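You operate a simulated robot arm through the tools that you are given. There is no shell and no other tool. Be economical: measure what you need, move in short steps, check, and stop when the job is done.

You are at the controls of a simulated robot arm. One attempt, no reset.

TASK
Seat the green beaker in the low steel ring and run 30 ml of syrup into it.
Fine: swing the chute over the ring, press the green stub knob, park the chute again; spill none.

The check looks at the end state, three seconds after you hand in, the way a careful person would. Anything else that was tipped, shoved, dropped, spilled or broken makes it a failure.

THE ROBOT
A 7-joint arm with a two-finger parallel gripper, fixed in place. Base frame: the origin is at the foot of the arm, x ahead of it, y to its left, z up; the work surface is at about z = 850. Readings come in mm, rad, newtons and seconds.
Its first joint turns from -2.897 to 2.897 rad. Payload 4.4 kg.
Tool frame: the origin (TCP) lies between the finger pads and is the grasp point; the fingertips stand 23 mm ahead of it; z points along the fingers, y is the line along which they close. The gripper opens to 94 mm. The fingers are 38 mm wide and 10 mm thick; the gripper's body (54 by 96 mm) begins 39 mm behind the TCP.
Orientation is that of the tool frame in the base frame, as [roll, pitch, yaw] about the fixed x, y, z axes, in that order (R = Rz(yaw) Ry(pitch) Rx(roll)). With the fingers straight down and closing along the base's y, the tool's x points along the base's -x, its y along +y and its z along -z.

THE INTERFACE
- The arm moves only by the tool jog_arm. Its argument "plan" is a list that holds one entry, the list of rows, each a list of 7 numbers: the shift along the tool's x, y, z in mm, then the turn, a rotation vector about the tool's x, y, z in rad, then the closure in counts, from 0 (fully open) to 255 (shut). In form: [[[dx, dy, dz, ax, ay, az, hand], ...]]. A call has 1 to 12 rows; each row shifts and turns the commanded pose from where the row before left it, along the tool's axes as they then stand. A row lasts 0.2 s, in which the tool goes at most 50 mm and 0.15 rad; a call with a longer step from one row to the next is refused whole, and so is a gripper value outside its range. A pose out of reach is approached as far as the arm can. The call stops where the force on the tool passes 60 N (or 10 N more than at its start, if that is more) or the arm is blocked; 0.2 s more then pass. The fingers move at their own pace (about 72 mm/s each) and stop on an object; they squeeze with about 42 N. The grip force told is the motor's: it shows also when the fingers shut on nothing. Time passes only in rows, and 0.2 s behind the last, so rows that do not move let the fingers close. It gives the time, the measured TCP pose, the force on the tool (base axes), the opening and the grip force at its end, in the units of the frame above (readings bear some noise), and new pictures: "show" is both (left out), scene, wrist or none.
- Cameras (640 x 400 px; columns grow to the right, rows downward): "scene" is fixed at [229.4, 639.2, 1635.9]; the picture's right is [-0.20, -0.98, 0.00], its down [-0.75, 0.15, -0.64] and it looks along [0.63, -0.13, -0.77] (base axes); focal length 304 px, centre (320, 200). "wrist" rides on the gripper at [86, 16, -74] in the tool frame; the picture's right is [-0.18, 0.98, 0.00], its down [-0.58, -0.11, -0.81] and it looks along [-0.79, -0.15, 0.59] (tool axes); focal length 243 px, centre (320, 200). There is no depth. A picture from a camera that has moved, and an enlarged one, comes with that camera's place and axes in the base frame and with its lens. The place of the scene camera against the robot may be out by one fixed shift of up to 25 mm in any direction.
- inspect(camera, box): a new picture of the part [left, top, right, bottom] of that camera's present view, enlarged. The clock stands still meanwhile.
- hand_in(): hands the job in; it is judged then, once.

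Work in short steps. Places have to be worked out from the pictures, the camera data and where the tool is seen: move nearer, look again, correct. Check each grasp and each placing, and mend what went wrong. You have 120 turns and 170 pictures in all, those below and enlarged ones among them. Open the gripper and draw the arm clear of the work before you hand the job in, unless the task says otherwise; then end with one line.

The tools are called as a command line: name --argument value ..., lists and objects as JSON in quotes. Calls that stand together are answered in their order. jog_arm: Moves the arm, as the interface text tells. Its arguments: {"type":"object","properties":{"plan":{"type":"array"},"show":{"type":"string","enum":["both","scene","wrist","none"]}},"required":["plan"]} The other tools are called the same way: inspect (camera, box) takes an enlarged picture of a part of a camera's view; hand_in () hands the job in.

At the start:

```text
clock: 0.0
position: [590.6, 646.1, 1349.5]
tool_rot: [-3.141, -0.001, 3.141]
wrist_force: [0.5, -0.9, -0.3]
finger_gap: 93.8
gripper_force: 0.0
```

scene: 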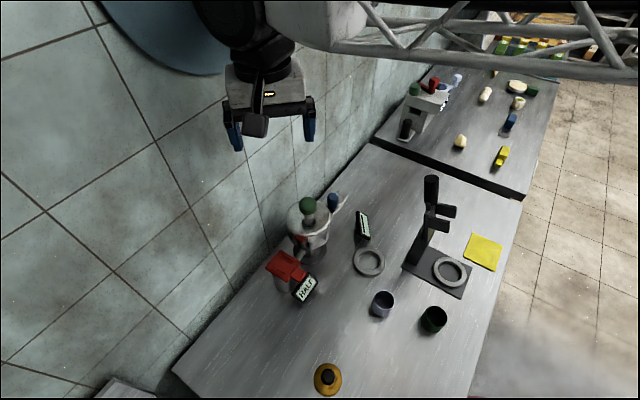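
wrist: 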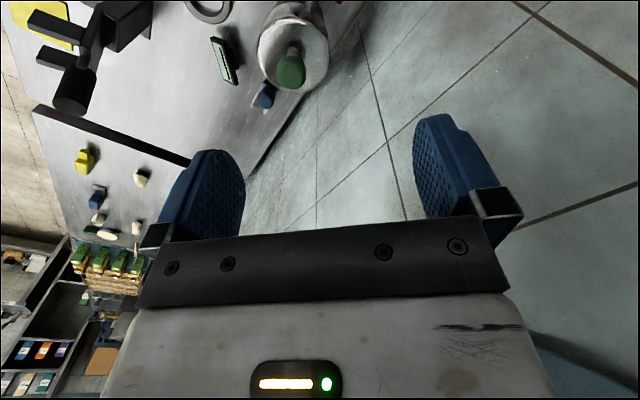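

The scene shows a dispenser with a green knob and a blue chute handle, two rings, and two beakers. I'll enlarge to identify each one.

inspect --camera "scene" --box '[250, 170, 410, 320]'

inspect --camera "scene" --box '[350, 170, 510, 340]'

inspect --camera "scene" --box '[370, 50, 550, 200]'

```text
2.67 times, centred on (330, 245) of scene
camera zoom: at [229.4, 639.2, 1635.9], right [-0.2, -0.98, 0.0], down [-0.75, 0.15, -0.64], along [0.63, -0.13, -0.77], focal length 809 px, centre (293, 80)
```

zoom: 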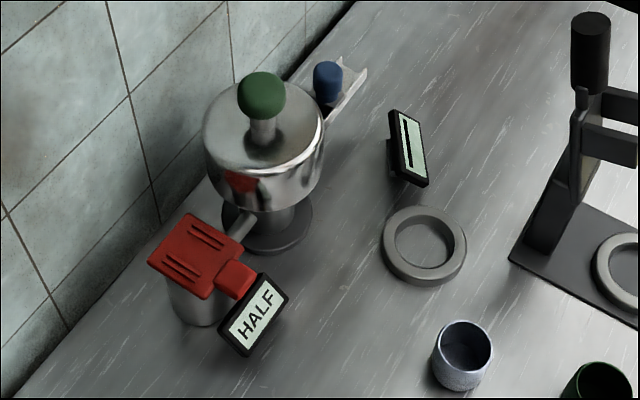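

```text
2.35 times, centred on (430, 255) of scene
camera zoom: at [229.4, 639.2, 1635.9], right [-0.2, -0.98, 0.0], down [-0.75, 0.15, -0.64], along [0.63, -0.13, -0.77], focal length 714 px, centre (61, 71)
```

zoom: 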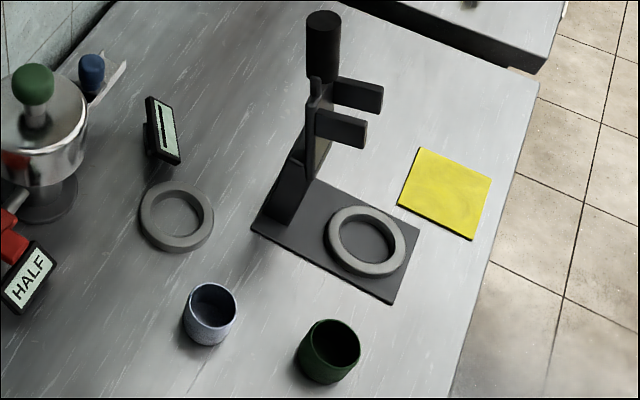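

```text
2.67 times, centred on (460, 125) of scene
camera zoom: at [229.4, 639.2, 1635.9], right [-0.2, -0.98, 0.0], down [-0.75, 0.15, -0.64], along [0.63, -0.13, -0.77], focal length 809 px, centre (-53, 400)
```

zoom: 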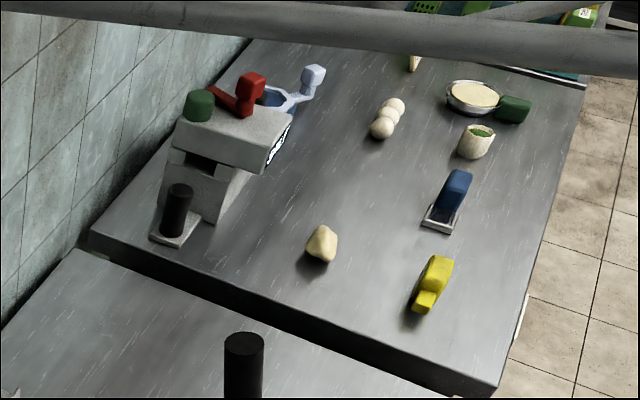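

Low ring is at about (615,416), the green beaker at about (425,313), and the dispenser axis at about (664,578). I'll move the arm to a viewing position in front of them.

jog_arm --plan '[[[30, -27, 20, 0, 0, 0, 0], [30, -27, 20, 0, 0, 0, 0], [30, -27, 20, 0, 0, 0, 0], [30, -27, 20, 0, 0, 0, 0], [30, -27, 20, 0, 0, 0, 0], [30, -27, 20, 0, 0, 0, 0], [30, -27, 20, 0, 0, 0, 0], [30, -27, 20, 0, 0, 0, 0]]]' --show "both"

```text
clock: 1.8
position: [349.8, 427.7, 1187.5]
tool_rot: [-3.141, 0.001, -3.141]
wrist_force: [-0.2, -0.2, 0.6]
finger_gap: 93.8
gripper_force: 0.0
camera wrist: at [262.8, 445.1, 1263.0], right [0.18, 0.98, 0.0], down [0.58, -0.11, 0.81], along [0.79, -0.15, -0.59], focal length 243 px, centre (320, 200)
```

scene: 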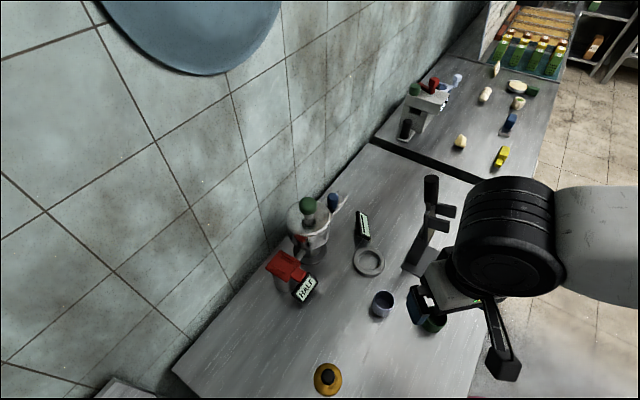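
wrist: 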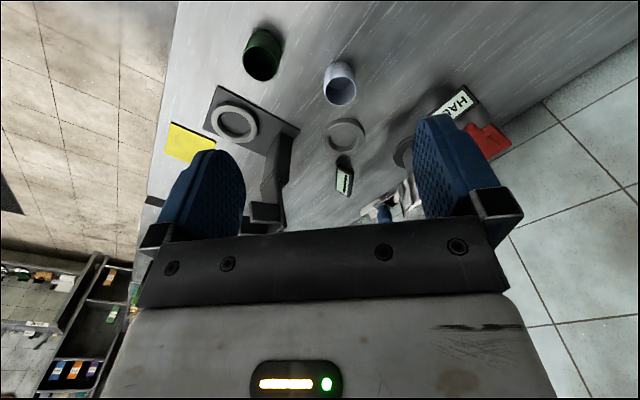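

The wrist view agrees with the scene view once I apply a shift of about (-19,+21). I'll enlarge the wrist view for details.

inspect --camera "wrist" --box '[200, 10, 380, 170]'

inspect --camera "wrist" --box '[300, 80, 520, 230]'

```text
2.50 times, centred on (290, 90) of wrist
camera zoom: at [262.8, 445.1, 1263.0], right [0.18, 0.98, 0.0], down [0.58, -0.11, 0.81], along [0.79, -0.15, -0.59], focal length 606 px, centre (395, 475)
```

zoom: 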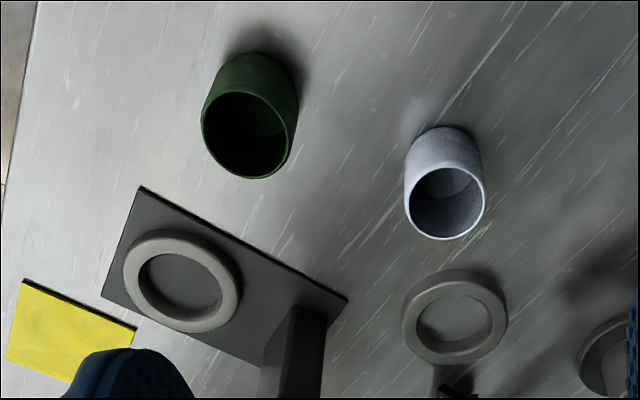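

```text
2.67 times, centred on (410, 155) of wrist
camera zoom: at [262.8, 445.1, 1263.0], right [0.18, 0.98, 0.0], down [0.58, -0.11, 0.81], along [0.79, -0.15, -0.59], focal length 647 px, centre (80, 320)
```

zoom: 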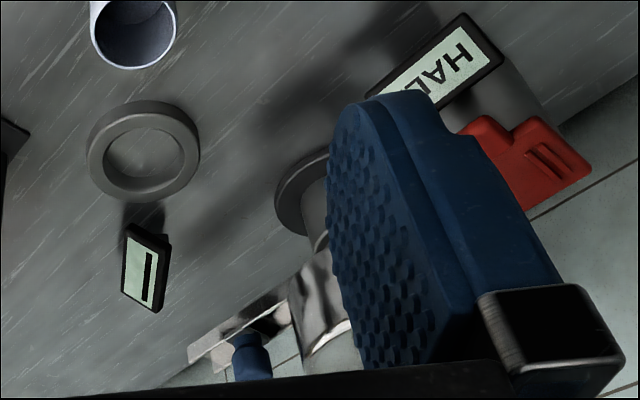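

Green beaker is at about (410,330), roughly 56 mm across and 45 mm tall. I'll hover above it and check.

jog_arm --plan '[[[-12, -19.6, 34, 0, 0, 0, 0], [-12, -19.6, 34, 0, 0, 0, 0], [-12, -19.6, 34, 0, 0, 0, 0], [-12, -19.6, 34, 0, 0, 0, 0], [-12, -19.6, 34, 0, 0, 0, 0]]]' --show "both"

```text
clock: 3.0
position: [409.8, 330.5, 1017.1]
tool_rot: [3.141, 0.0, -3.141]
wrist_force: [0.9, 1.1, 0.2]
finger_gap: 94.1
gripper_force: 0.1
camera wrist: at [323.3, 346.5, 1093.1], right [0.18, 0.98, 0.0], down [0.58, -0.11, 0.81], along [0.79, -0.15, -0.59], focal length 243 px, centre (320, 200)
```

scene: 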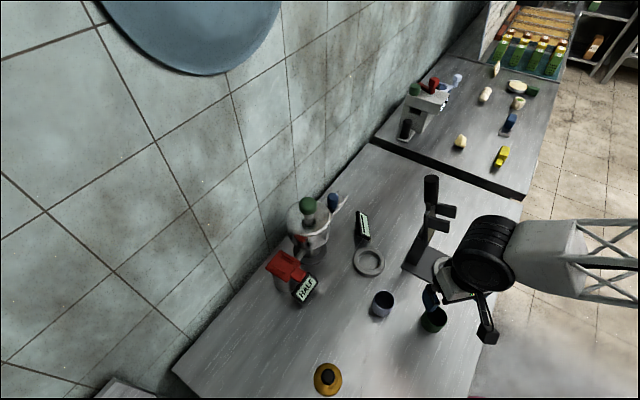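
wrist: 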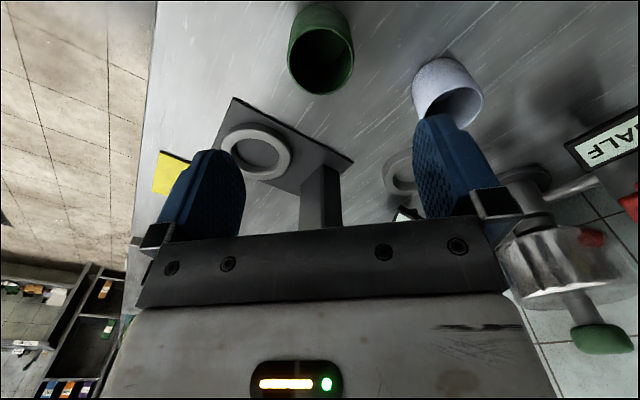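

Enlarging to measure the rim better.

inspect --camera "wrist" --box '[250, 0, 410, 100]'

inspect --camera "scene" --box '[380, 250, 480, 350]'

```text
4.00 times, centred on (330, 50) of wrist
camera zoom: at [323.3, 346.5, 1093.1], right [0.18, 0.98, 0.0], down [0.58, -0.11, 0.81], along [0.79, -0.15, -0.59], focal length 970 px, centre (280, 800)
```

zoom: 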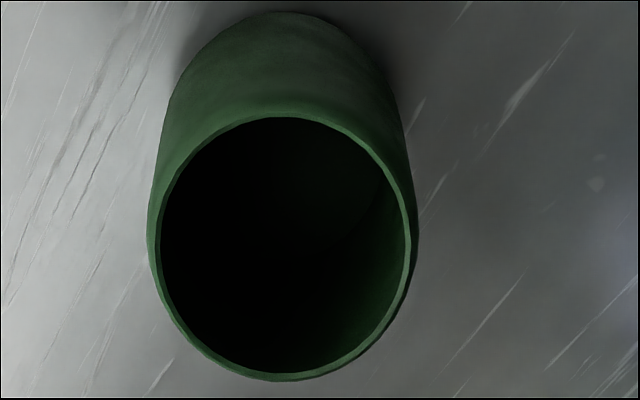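

```text
4.00 times, centred on (430, 300) of scene
camera zoom: at [229.4, 639.2, 1635.9], right [-0.2, -0.98, 0.0], down [-0.75, 0.15, -0.64], along [0.63, -0.13, -0.77], focal length 1214 px, centre (-120, -200)
```

zoom: 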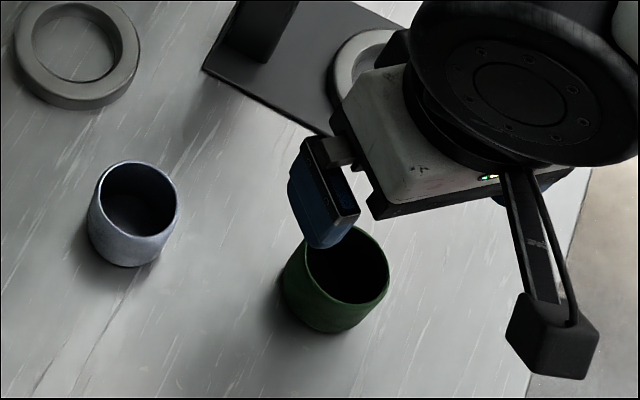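

Beaker centre is at about (411,331), 53 mm across, rim at z≈893. I'll lower onto it and close the gripper.

jog_arm --plan '[[[0, 0, 40, 0, 0, 0, 0], [-1, 0, 40, 0, 0, 0, 0], [0, 0, 35, 0, 0, 0, 0], [0, 0, 14, 0, 0, 0, 0], [0, 0, 0, 0, 0, 0, 0]]]' --show "both"

```text
clock: 4.2
position: [411.3, 330.8, 890.2]
tool_rot: [-3.141, 0.0, -3.141]
wrist_force: [0.4, -0.2, -0.3]
finger_gap: 93.9
gripper_force: 0.1
camera wrist: at [324.5, 347.4, 965.0], right [0.18, 0.98, 0.0], down [0.58, -0.11, 0.81], along [0.79, -0.15, -0.59], focal length 243 px, centre (320, 200)
```

scene: 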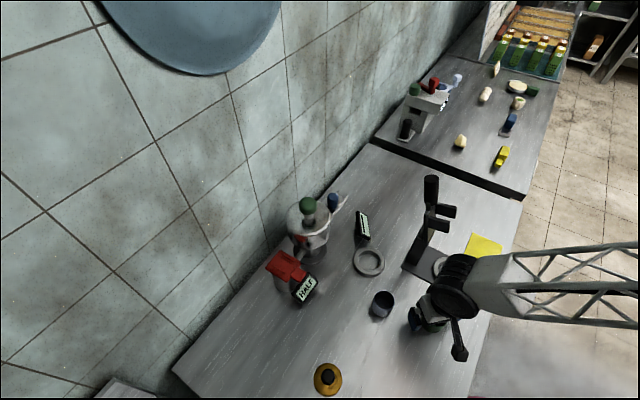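
wrist: 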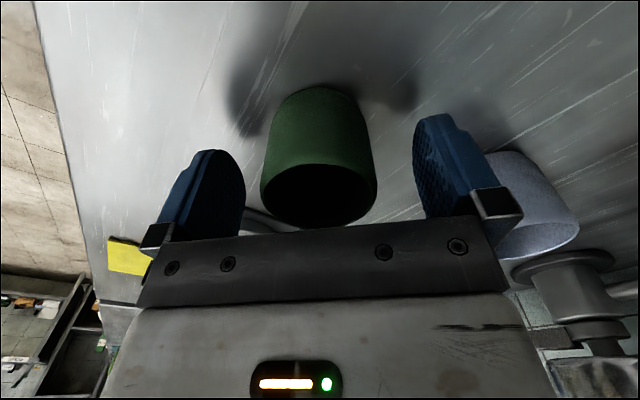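

It looks centred, with the rim at about 896. Closing the gripper.

jog_arm --plan '[[[0, 0, 0, 0, 0, 0, 255], [0, 0, 0, 0, 0, 0, 255], [0, 0, 0, 0, 0, 0, 255], [0, 0, 0, 0, 0, 0, 255]]]' --show "wrist"

```text
clock: 5.2
position: [410.5, 329.7, 890.9]
tool_rot: [-3.141, 0.0, 3.141]
wrist_force: [0.6, 0.1, -0.5]
finger_gap: 50.9
gripper_force: 41.7
camera wrist: at [324.5, 347.3, 965.1], right [0.18, 0.98, 0.0], down [0.58, -0.11, 0.81], along [0.79, -0.15, -0.59], focal length 243 px, centre (320, 200)
```

wrist: 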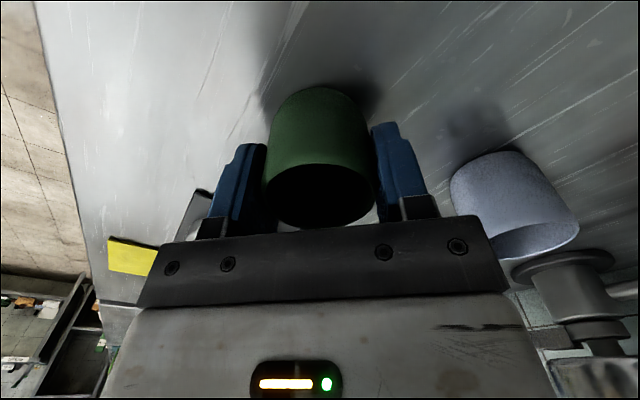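

Gripped with a 51 mm gap. I'll lift and move partway to the ring so I can measure it.

jog_arm --plan '[[[0, 0, -40, 0, 0, 0, 255], [0, 0, -40, 0, 0, 0, 255], [0, 0, -40, 0, 0, 0, 255], [-40, 24, 0, 0, 0, 0, 255], [-40, 24, 0, 0, 0, 0, 255], [-40, 24, 0, 0, 0, 0, 255], [0, 0, 0, 0, 0, 0, 255]]]' --show "both"

```text
clock: 6.8
position: [532.7, 403.8, 1009.2]
tool_rot: [3.141, -0.002, 3.141]
wrist_force: [-0.2, -0.7, -0.9]
finger_gap: 0.0
gripper_force: 41.9
camera wrist: at [446.0, 419.6, 1085.3], right [0.18, 0.98, 0.0], down [0.58, -0.11, 0.81], along [0.79, -0.15, -0.59], focal length 243 px, centre (320, 200)
```

scene: 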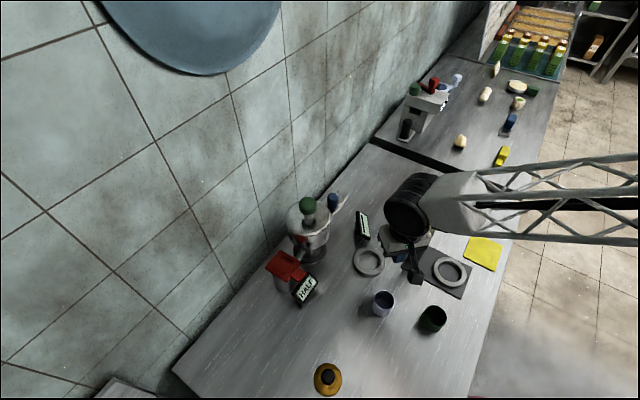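
wrist: 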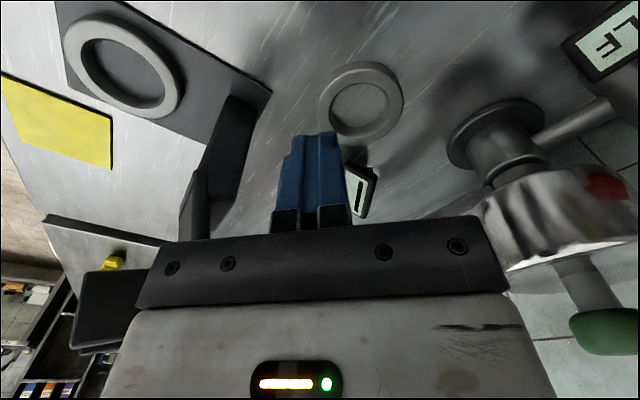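

The beaker slipped out and is still standing where it was. I'll inspect the beaker and the ring before regrasping.

inspect --camera "wrist" --box '[300, 40, 440, 230]'

inspect --camera "scene" --box '[405, 290, 465, 350]'

inspect --camera "scene" --box '[330, 200, 410, 290]'

```text
2.11 times, centred on (370, 135) of wrist
camera zoom: at [446.0, 419.6, 1085.3], right [0.18, 0.98, 0.0], down [0.58, -0.11, 0.81], along [0.79, -0.15, -0.59], focal length 511 px, centre (215, 337)
```

zoom: 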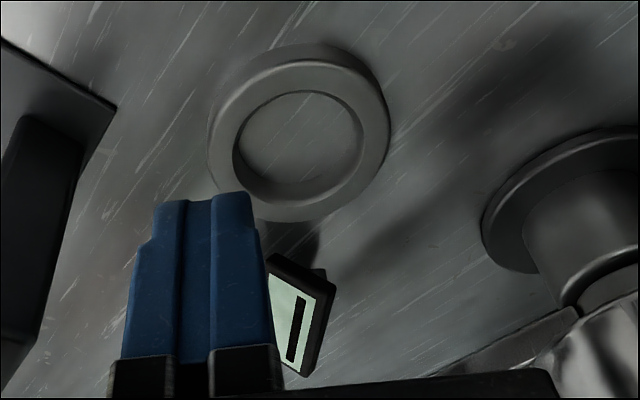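

```text
6.67 times, centred on (435, 320) of scene
camera zoom: at [229.4, 639.2, 1635.9], right [-0.2, -0.98, 0.0], down [-0.75, 0.15, -0.64], along [0.63, -0.13, -0.77], focal length 2023 px, centre (-447, -600)
```

zoom: 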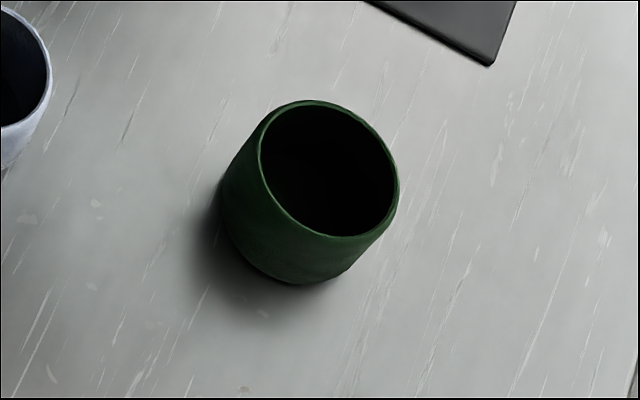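

```text
4.44 times, centred on (370, 245) of scene
camera zoom: at [229.4, 639.2, 1635.9], right [-0.2, -0.98, 0.0], down [-0.75, 0.15, -0.64], along [0.63, -0.13, -0.77], focal length 1349 px, centre (98, 0)
```

zoom: 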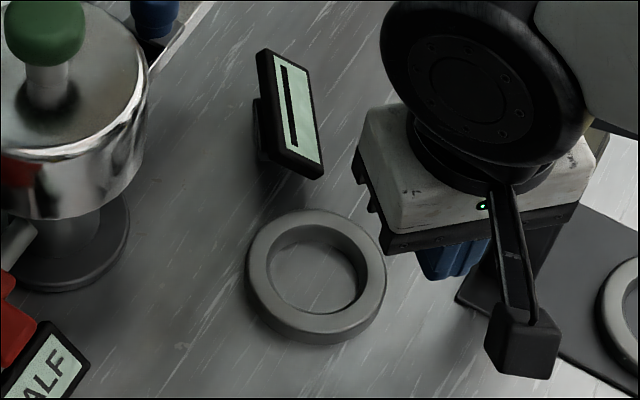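

The beaker narrows towards its rim, so I need a lower, slower grip. Ring centre is at about (588,433), hole about 60 mm. I'll go back above the beaker with the gripper open.

jog_arm --plan '[[[40.5, -24.5, 0, 0, 0, 0, 0], [40.5, -24.5, 0, 0, 0, 0, 0], [40.5, -24.5, 0, 0, 0, 0, 0], [0, 0, 30, 0, 0, 0, 0], [0, 0, 10, 0, 0, 0, 0]]]' --show "wrist"

inspect --camera "wrist" --box '[220, 0, 420, 140]'

```text
clock: 8.0
position: [409.0, 329.8, 970.3]
tool_rot: [3.14, -0.002, -3.141]
wrist_force: [0.8, -0.4, 0.0]
finger_gap: 94.1
gripper_force: 0.1
camera wrist: at [322.8, 346.2, 1044.8], right [0.18, 0.98, 0.0], down [0.58, -0.11, 0.81], along [0.79, -0.15, -0.59], focal length 243 px, centre (320, 200)
```

wrist: 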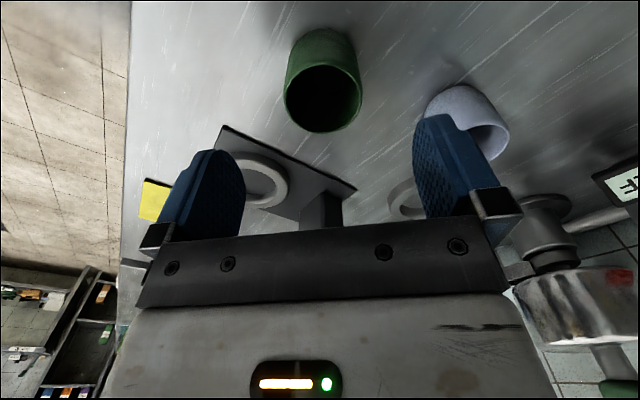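

```text
2.86 times, centred on (320, 70) of wrist
camera zoom: at [322.8, 346.2, 1044.8], right [0.18, 0.98, 0.0], down [0.58, -0.11, 0.81], along [0.79, -0.15, -0.59], focal length 693 px, centre (320, 571)
```

zoom: 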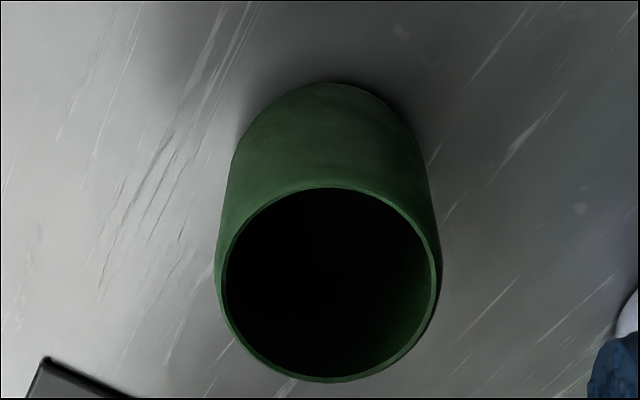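

Beaker is still at about (412,331). I'll lower to z≈881, grip, and lift slowly to test it.

jog_arm --plan '[[[-2, 1, 40, 0, 0, 0, 0], [-1, 0, 30, 0, 0, 0, 0], [0, 0, 19, 0, 0, 0, 0], [0, 0, 0, 0, 0, 0, 255], [0, 0, 0, 0, 0, 0, 255], [0, 0, 0, 0, 0, 0, 255], [0, 0, 0, 0, 0, 0, 255], [0, 0, -3, 0, 0, 0, 255], [0, 0, -5, 0, 0, 0, 255], [0, 0, -7, 0, 0, 0, 255]]]' --show "wrist"

```text
clock: 10.2
position: [412.4, 331.1, 896.3]
tool_rot: [-3.141, 0.0, 3.141]
wrist_force: [0.5, 0.6, -0.4]
finger_gap: 50.8
gripper_force: 42.2
camera wrist: at [326.2, 347.3, 971.2], right [0.18, 0.98, 0.0], down [0.58, -0.11, 0.81], along [0.79, -0.15, -0.59], focal length 243 px, centre (320, 200)
```

wrist: 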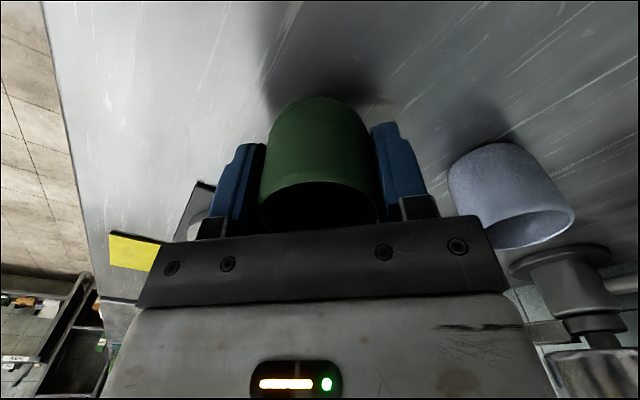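

The rim keeps its place in the wrist image, so the beaker is coming up. I'll continue lifting gently.

jog_arm --plan '[[[0, 0, -8, 0, 0, 0, 255], [0, 0, -10, 0, 0, 0, 255], [0, 0, -10, 0, 0, 0, 255], [0, 0, -10, 0, 0, 0, 255], [0, 0, -10, 0, 0, 0, 255], [0, 0, 0, 0, 0, 0, 255]]]' --show "both"

```text
clock: 11.6
position: [413.0, 331.6, 943.3]
tool_rot: [3.141, 0.001, -3.141]
wrist_force: [-0.5, 0.4, -1.5]
finger_gap: 50.7
gripper_force: 42.4
camera wrist: at [326.4, 347.1, 1019.1], right [0.18, 0.98, 0.0], down [0.58, -0.11, 0.81], along [0.79, -0.15, -0.59], focal length 243 px, centre (320, 200)
```

scene: 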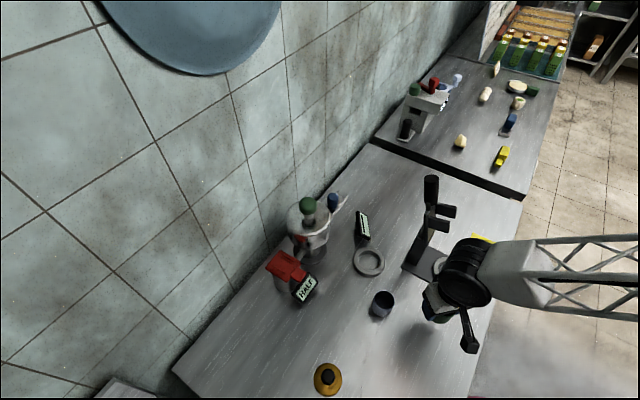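
wrist: 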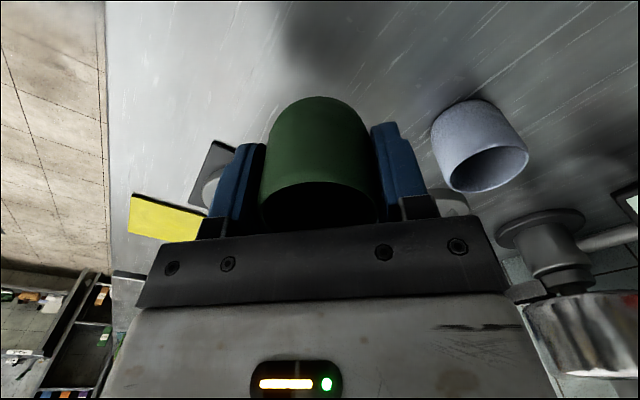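

The beaker is held. I'll rise a little and carry it above the ring at moderate speed.

jog_arm --plan '[[[0, 0, -12, 0, 0, 0, 255], [-7, 4, -16, 0, 0, 0, 255], [-14, 8, -10, 0, 0, 0, 255], [-17, 10, 0, 0, 0, 0, 255], [-20, 12, 0, 0, 0, 0, 255], [-20, 12, 0, 0, 0, 0, 255], [-20, 12, 0, 0, 0, 0, 255], [-20, 12, 0, 0, 0, 0, 255], [-16, 9, 0, 0, 0, 0, 255], [-10, 6, 0, 0, 0, 0, 255], [-5, 3, 0, 0, 0, 0, 255], [0, 0, 0, 0, 0, 0, 255]]]' --show "both"

```text
clock: 14.2
position: [561.6, 419.5, 982.0]
tool_rot: [-3.141, 0.0, -3.14]
wrist_force: [0.4, -0.8, -1.4]
finger_gap: 50.7
gripper_force: 41.7
camera wrist: at [475.6, 435.1, 1056.8], right [0.18, 0.98, 0.0], down [0.58, -0.11, 0.81], along [0.79, -0.15, -0.59], focal length 243 px, centre (320, 200)
```

scene: 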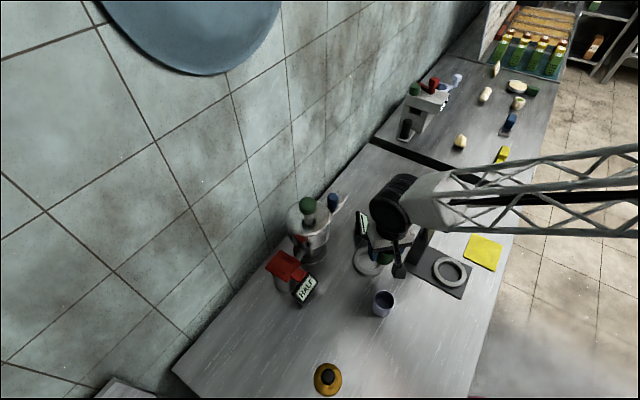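
wrist: 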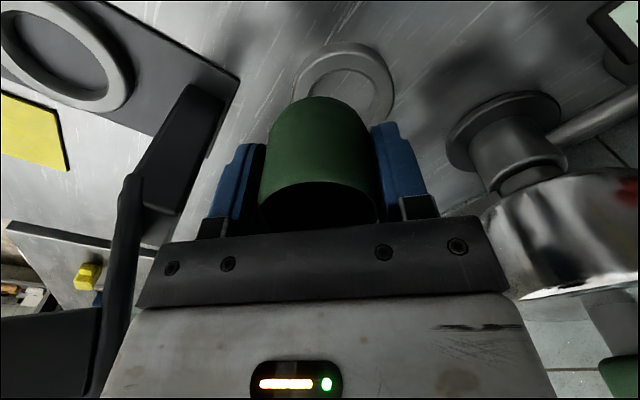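

Ring is in view just behind the beaker; enlarging to fix its centre.

inspect --camera "wrist" --box '[250, 20, 450, 145]'

inspect --camera "scene" --box '[330, 200, 430, 300]'

```text
3.20 times, centred on (350, 82) of wrist
camera zoom: at [475.6, 435.1, 1056.8], right [0.18, 0.98, 0.0], down [0.58, -0.11, 0.81], along [0.79, -0.15, -0.59], focal length 776 px, centre (224, 576)
```

zoom: 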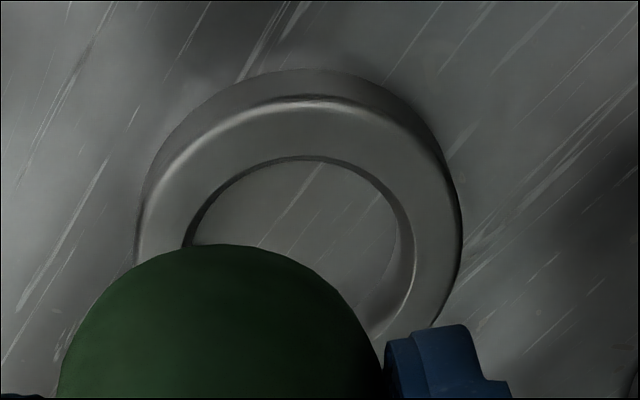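

```text
4.00 times, centred on (380, 250) of scene
camera zoom: at [229.4, 639.2, 1635.9], right [-0.2, -0.98, 0.0], down [-0.75, 0.15, -0.64], along [0.63, -0.13, -0.77], focal length 1214 px, centre (80, 0)
```

zoom: 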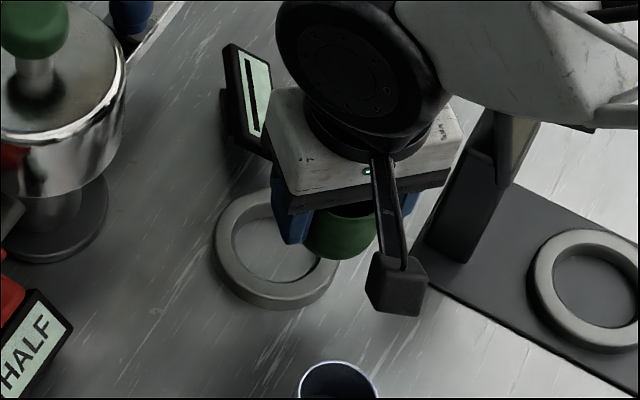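

Ring centre is at about (596,433.5), its top at z≈861, hole about 62 mm. I'll centre over it and come partway down.

jog_arm --plan '[[[-8, 4, 0, 0, 0, 0, 255], [-14, 6, 0, 0, 0, 0, 255], [-9, 3, 6, 0, 0, 0, 255], [-3.4, 1, 12, 0, 0, 0, 255], [0, 0, 15, 0, 0, 0, 255], [0, 0, 15, 0, 0, 0, 255], [0, 0, 12, 0, 0, 0, 255], [0, 0, 8, 0, 0, 0, 255], [0, 0, 0, 0, 0, 0, 255]]]' --show "both"

inspect --camera "wrist" --box '[220, 60, 420, 240]'

inspect --camera "scene" --box '[330, 210, 410, 290]'

```text
clock: 16.2
position: [596.8, 432.8, 913.4]
tool_rot: [-3.14, 0.0, 3.141]
wrist_force: [-0.1, 1.1, -1.6]
finger_gap: 50.5
gripper_force: 42.2
camera wrist: at [509.6, 448.9, 988.6], right [0.18, 0.98, 0.0], down [0.58, -0.11, 0.81], along [0.79, -0.15, -0.59], focal length 243 px, centre (320, 200)
```

scene: 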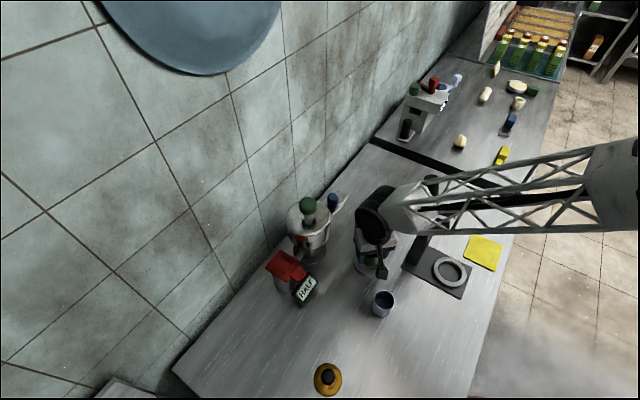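
wrist: 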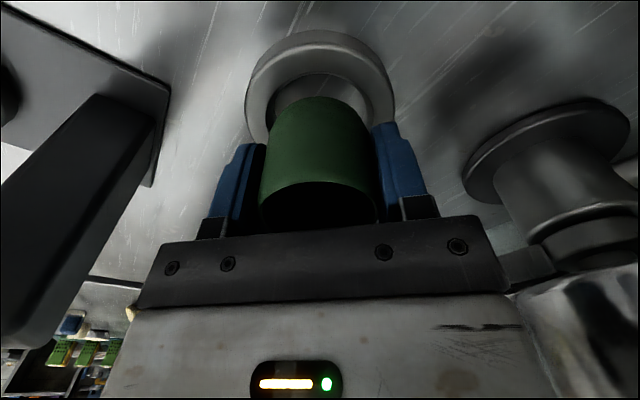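

```text
2.22 times, centred on (320, 150) of wrist
camera zoom: at [509.6, 448.9, 988.6], right [0.18, 0.98, 0.0], down [0.58, -0.11, 0.81], along [0.79, -0.15, -0.59], focal length 539 px, centre (320, 311)
```

zoom: 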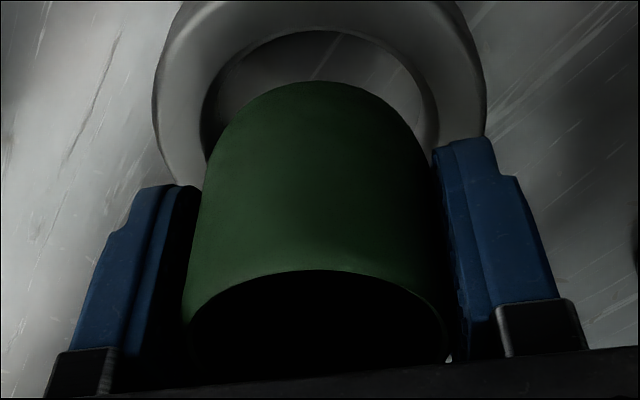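

```text
5.00 times, centred on (370, 250) of scene
camera zoom: at [229.4, 639.2, 1635.9], right [-0.2, -0.98, 0.0], down [-0.75, 0.15, -0.64], along [0.63, -0.13, -0.77], focal length 1518 px, centre (70, -50)
```

zoom: 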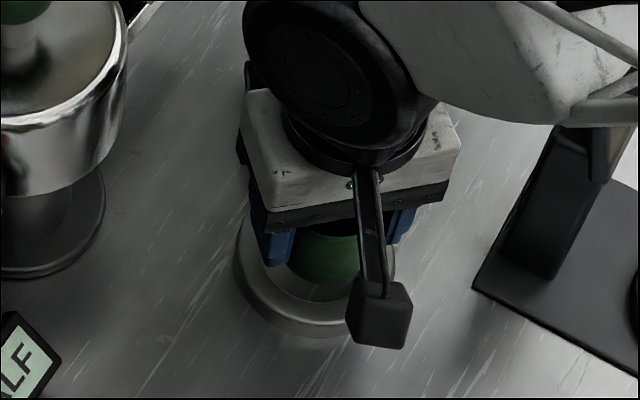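

Ring now reads about (599.5,432). I'll nudge +2.5 mm in x and descend until the bottom is about 4 mm above the table.

jog_arm --plan '[[[-2.5, -0.5, 5, 0, 0, 0, 255], [0, 0, 6, 0, 0, 0, 255], [0, 0, 6, 0, 0, 0, 255], [0, 0, 5, 0, 0, 0, 255], [0, 0, 4, 0, 0, 0, 255], [0, 0, 2.5, 0, 0, 0, 255], [0, 0, 0, 0, 0, 0, 255]]]' --show "wrist"

inspect --camera "wrist" --box '[220, 60, 420, 240]'

```text
clock: 17.7
position: [600.3, 433.1, 888.7]
tool_rot: [3.14, 0.004, -3.141]
wrist_force: [-0.5, -0.3, 2.2]
finger_gap: 50.9
gripper_force: 42.2
stopped in row 7: the force on the tool passed its limit (the readings are from after the stop); the commanded pose is now the measured one
camera wrist: at [512.8, 448.8, 963.9], right [0.18, 0.98, 0.0], down [0.58, -0.11, 0.81], along [0.79, -0.15, -0.59], focal length 243 px, centre (320, 200)
```

wrist: 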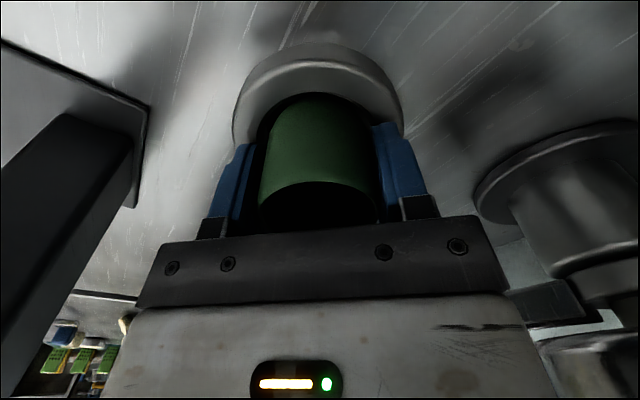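

```text
2.22 times, centred on (320, 150) of wrist
camera zoom: at [512.8, 448.8, 963.9], right [0.18, 0.98, 0.0], down [0.58, -0.11, 0.81], along [0.79, -0.15, -0.59], focal length 539 px, centre (320, 311)
```

zoom: 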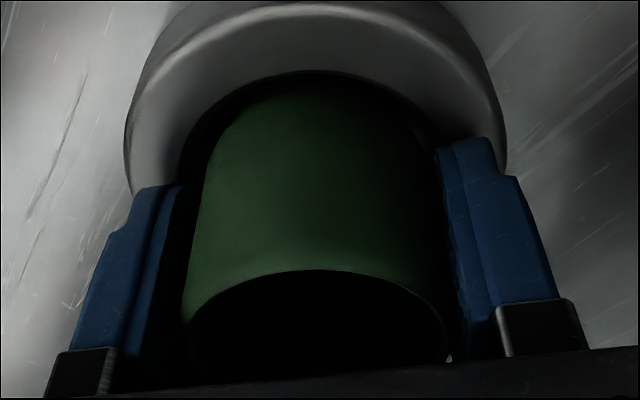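

Contact at z=888.7, with the beaker base inside the hole. I'll release gradually so the beaker settles into the ring.

jog_arm --plan '[[[0, 0, 0, 0, 0, 0, 120], [0, 0, 0, 0, 0, 0, 112], [0, 0, 0, 0, 0, 0, 105], [0, 0, 0, 0, 0, 0, 90], [0, 0, -1, 0, 0, 0, 50], [0, 0, -1, 0, 0, 0, 0], [0, 0, 0, 0, 0, 0, 0]]]' --show "wrist"

inspect --camera "wrist" --box '[220, 40, 420, 240]'

```text
clock: 19.3
position: [598.6, 433.0, 889.7]
tool_rot: [3.14, 0.003, 3.141]
wrist_force: [-0.2, 0.4, 0.9]
finger_gap: 93.9
gripper_force: 0.1
camera wrist: at [512.7, 448.5, 965.5], right [0.18, 0.98, 0.0], down [0.58, -0.11, 0.81], along [0.79, -0.15, -0.59], focal length 243 px, centre (320, 200)
```

wrist: 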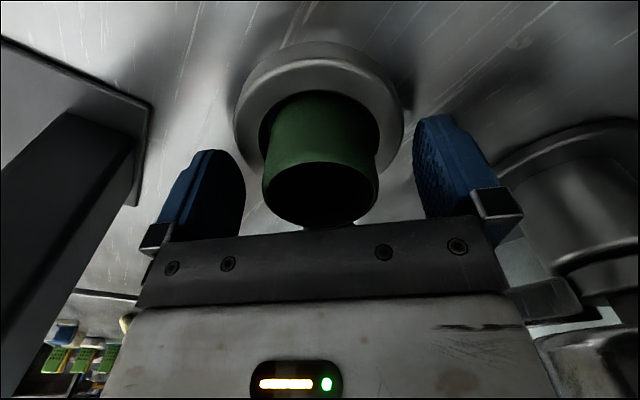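

```text
2.00 times, centred on (320, 140) of wrist
camera zoom: at [512.7, 448.5, 965.5], right [0.18, 0.98, 0.0], down [0.58, -0.11, 0.81], along [0.79, -0.15, -0.59], focal length 485 px, centre (320, 320)
```

zoom: 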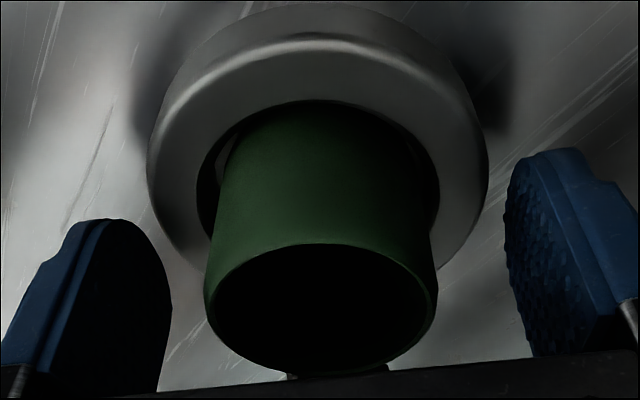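

The beaker is seated upright in the ring. I'll raise and back off to view the dispenser, chute and displays.

jog_arm --plan '[[[0, 0, -20, 0, 0, 0, 0], [0, 0, -40, 0, 0, 0, 0], [0, 0, -45, 0, 0, 0, 0], [0, 0, -45, 0, 0, 0, 0], [0, 0, -45, 0, 0, 0, 0], [20, 0, -40, 0, 0, 0, 0], [40, 10, -20, 0, 0, 0, 0], [40, 20, 0, 0, 0, 0, 0], [30, 25, 0, 0, 0, 0, 0]]]' --show "both"

inspect --camera "scene" --box '[265, 180, 415, 310]'

inspect --camera "wrist" --box '[250, 60, 640, 300]'

```text
clock: 21.3
position: [469.0, 487.0, 1144.5]
tool_rot: [3.14, 0.002, -3.141]
wrist_force: [-0.2, 0.4, -0.4]
finger_gap: 94.0
gripper_force: 0.0
camera wrist: at [382.7, 503.2, 1219.4], right [0.18, 0.98, 0.0], down [0.58, -0.11, 0.81], along [0.79, -0.15, -0.59], focal length 243 px, centre (320, 200)
```

scene: 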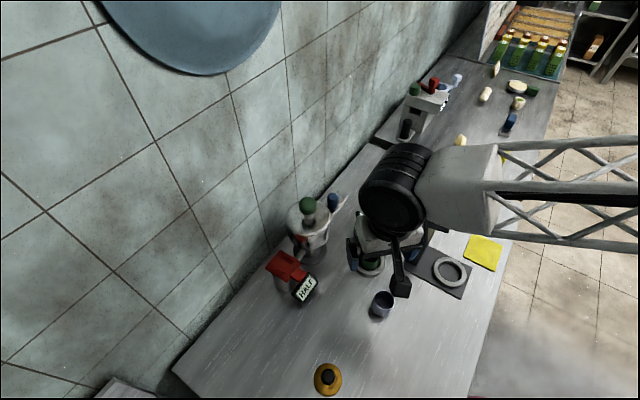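
wrist: 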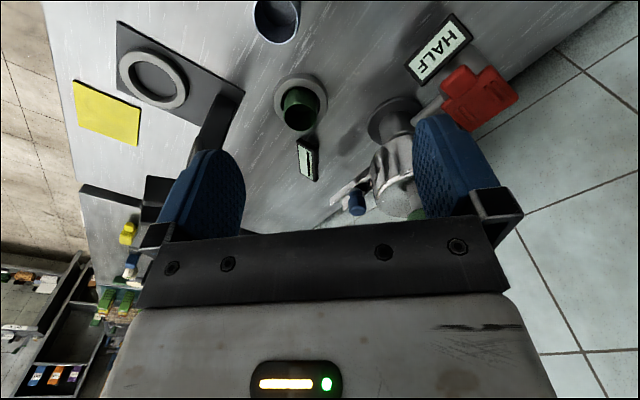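

```text
3.08 times, centred on (340, 245) of scene
camera zoom: at [229.4, 639.2, 1635.9], right [-0.2, -0.98, 0.0], down [-0.75, 0.15, -0.64], along [0.63, -0.13, -0.77], focal length 934 px, centre (258, 62)
```

zoom: 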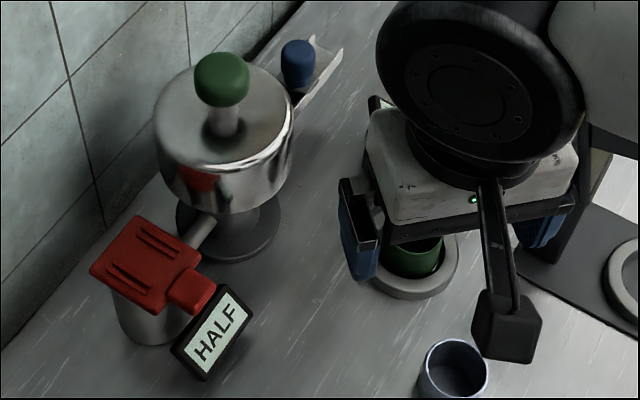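

```text
1.64 times, centred on (445, 180) of wrist
camera zoom: at [382.7, 503.2, 1219.4], right [0.18, 0.98, 0.0], down [0.58, -0.11, 0.81], along [0.79, -0.15, -0.59], focal length 398 px, centre (115, 233)
```

zoom: 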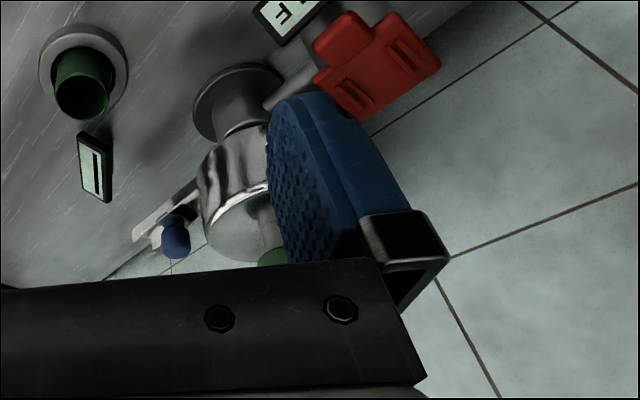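

The blue chute knob triangulates to about (774,502,943), the vessel axis is near (653,588), and the chute must swing about 74° to the ring. I'll yaw the tool +90° so the wrist camera stays clear of the vessel.

jog_arm --plan '[[[0, 0, -4, 0, 0, -0.143, 0], [0, 0, -4, 0, 0, -0.143, 0], [0, 0, -4, 0, 0, -0.143, 0], [0, 0, -4, 0, 0, -0.143, 0], [0, 0, -4, 0, 0, -0.143, 0], [0, 0, -4, 0, 0, -0.143, 0], [0, 0, -4, 0, 0, -0.143, 0], [0, 0, -4, 0, 0, -0.143, 0], [0, 0, -4, 0, 0, -0.143, 0], [0, 0, -4, 0, 0, -0.143, 0], [0, 0, 0, 0, 0, -0.141, 0]]]' --show "both"

```text
clock: 23.7
position: [468.2, 487.4, 1186.2]
tool_rot: [-3.138, 0.002, -1.569]
wrist_force: [0.4, 0.0, 0.1]
finger_gap: 94.0
gripper_force: 0.0
camera wrist: at [452.5, 400.5, 1260.4], right [-0.98, 0.18, 0.0], down [0.11, 0.58, 0.81], along [0.15, 0.79, -0.59], focal length 243 px, centre (320, 200)
```

scene: 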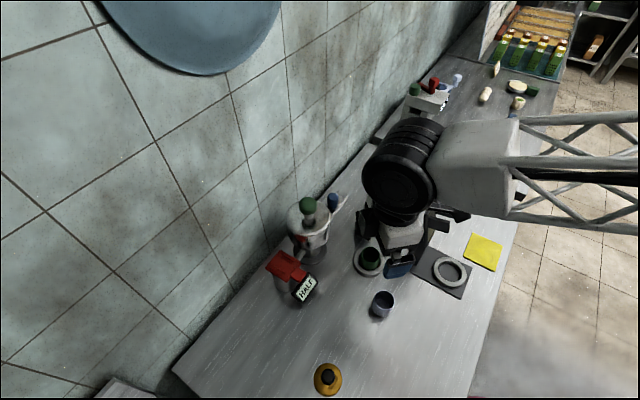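
wrist: 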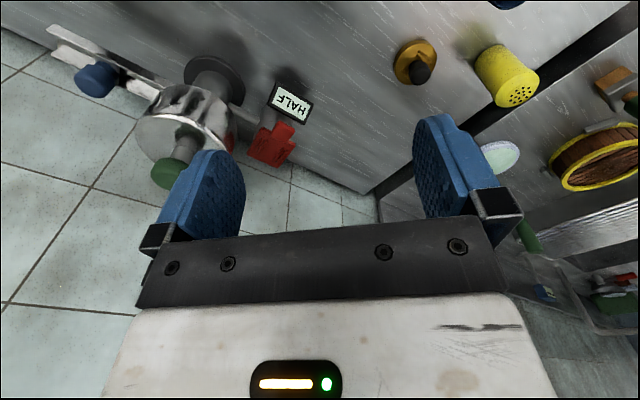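

Enlarging the dispenser from this new angle.

inspect --camera "wrist" --box '[40, 10, 320, 200]'

```text
2.11 times, centred on (180, 105) of wrist
camera zoom: at [452.5, 400.5, 1260.4], right [-0.98, 0.18, 0.0], down [0.11, 0.58, 0.81], along [0.15, 0.79, -0.59], focal length 511 px, centre (615, 400)
```

zoom: 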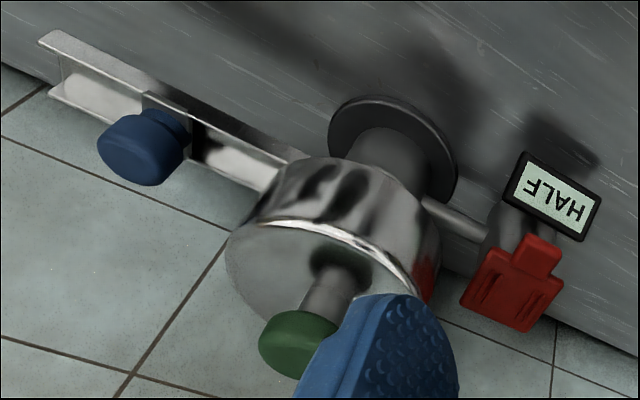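

Vessel axis is at about (664,574) with the lid near z≈1005. I'll move to hover over the blue chute knob.

jog_arm --plan '[[[-2.5, -43.4, 0, 0, 0, 0, 0], [-2.5, -43.4, 0, 0, 0, 0, 0], [-2.5, -43.4, 0, 0, 0, 0, 0], [-2.5, -43.4, 0, 0, 0, 0, 0], [-2.5, -43.4, 0, 0, 0, 0, 0], [-2.5, -43.4, 0, 0, 0, 0, 0], [-2.5, -43.4, 0, 0, 0, 0, 0], [0, 0, 45, 0, 0, 0, 0], [0, 0, 45, 0, 0, 0, 0], [0, 0, 40, 0, 0, 0, 0], [0, 0, 0, 0, 0, 0, 0]]]' --show "both"

```text
clock: 26.1
position: [772.2, 505.2, 1056.2]
tool_rot: [-3.138, 0.002, -1.572]
wrist_force: [0.6, 0.4, 0.2]
finger_gap: 93.9
gripper_force: 0.1
camera wrist: at [755.9, 418.6, 1131.6], right [-0.98, 0.18, 0.0], down [0.11, 0.58, 0.81], along [0.15, 0.79, -0.59], focal length 243 px, centre (320, 200)
```

scene: 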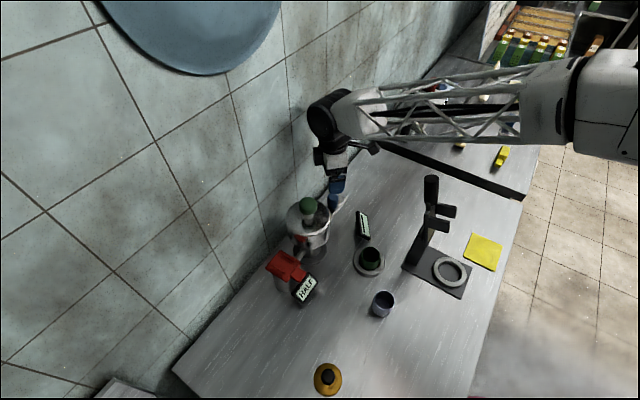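
wrist: 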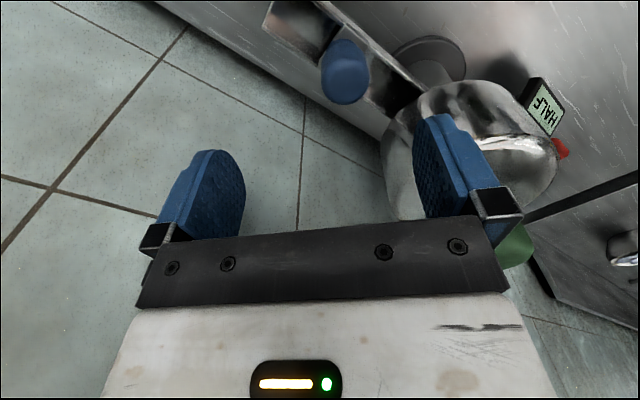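

Combining three wrist views puts the blue knob at about (754,502,961). Enlarging for its shape.

inspect --camera "wrist" --box '[240, 0, 480, 150]'

inspect --camera "scene" --box '[280, 140, 380, 240]'

```text
2.67 times, centred on (360, 75) of wrist
camera zoom: at [755.9, 418.6, 1131.6], right [-0.98, 0.18, 0.0], down [0.11, 0.58, 0.81], along [0.15, 0.79, -0.59], focal length 647 px, centre (213, 533)
```

zoom: 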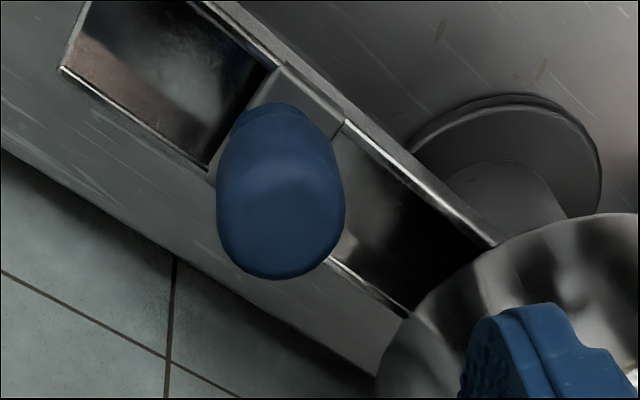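

```text
4.00 times, centred on (330, 190) of scene
camera zoom: at [229.4, 639.2, 1635.9], right [-0.2, -0.98, 0.0], down [-0.75, 0.15, -0.64], along [0.63, -0.13, -0.77], focal length 1214 px, centre (280, 240)
```

zoom: 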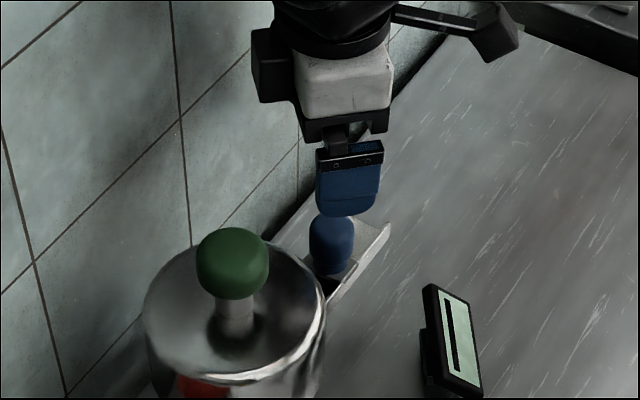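

The knob is about 32 mm wide, from z≈922 to 973. I'll centre over it and turn the tool so its narrow side faces the vessel, with the fingers partly closed.

jog_arm --plan '[[[1, 18, 0, 0, 0, 0, 60], [0, 0, 0, 0, 0, -0.13, 80], [0, 0, 0, 0, 0, -0.13, 80], [0, 0, 0, 0, 0, -0.13, 80], [0, 0, 0, 0, 0, -0.13, 80], [0, 0, 0, 0, 0, -0.13, 80], [0, 0, 0, 0, 0, -0.13, 80], [0, 0, 0, 0, 0, -0.13, 80], [0, 0, 0, 0, 0, 0, 80]]]' --show "both"

inspect --camera "wrist" --box '[200, 0, 500, 200]'

```text
clock: 28.1
position: [754.1, 503.5, 1056.7]
tool_rot: [-3.137, -0.001, -0.661]
wrist_force: [-0.3, -0.7, 0.6]
finger_gap: 64.3
gripper_force: 0.0
camera wrist: at [812.7, 437.6, 1131.6], right [-0.75, -0.66, 0.0], down [-0.39, 0.44, 0.81], along [-0.53, 0.6, -0.59], focal length 243 px, centre (320, 200)
```

scene: 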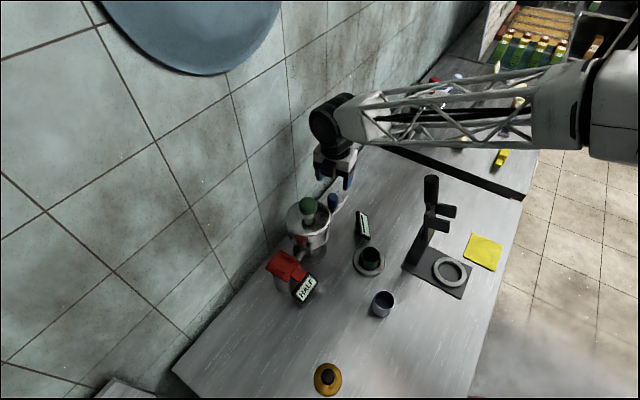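
wrist: 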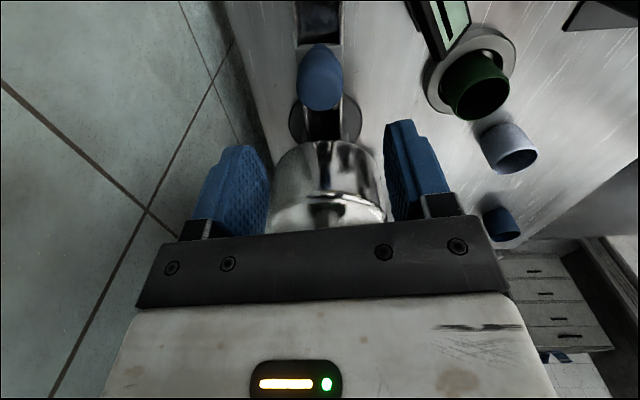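

```text
2.00 times, centred on (350, 100) of wrist
camera zoom: at [812.7, 437.6, 1131.6], right [-0.75, -0.66, 0.0], down [-0.39, 0.44, 0.81], along [-0.53, 0.6, -0.59], focal length 485 px, centre (260, 400)
```

zoom: 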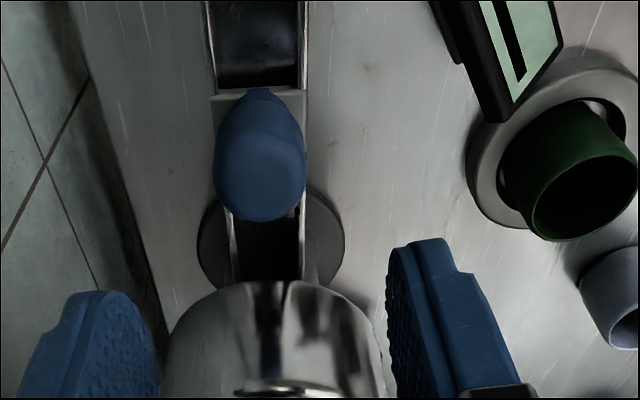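

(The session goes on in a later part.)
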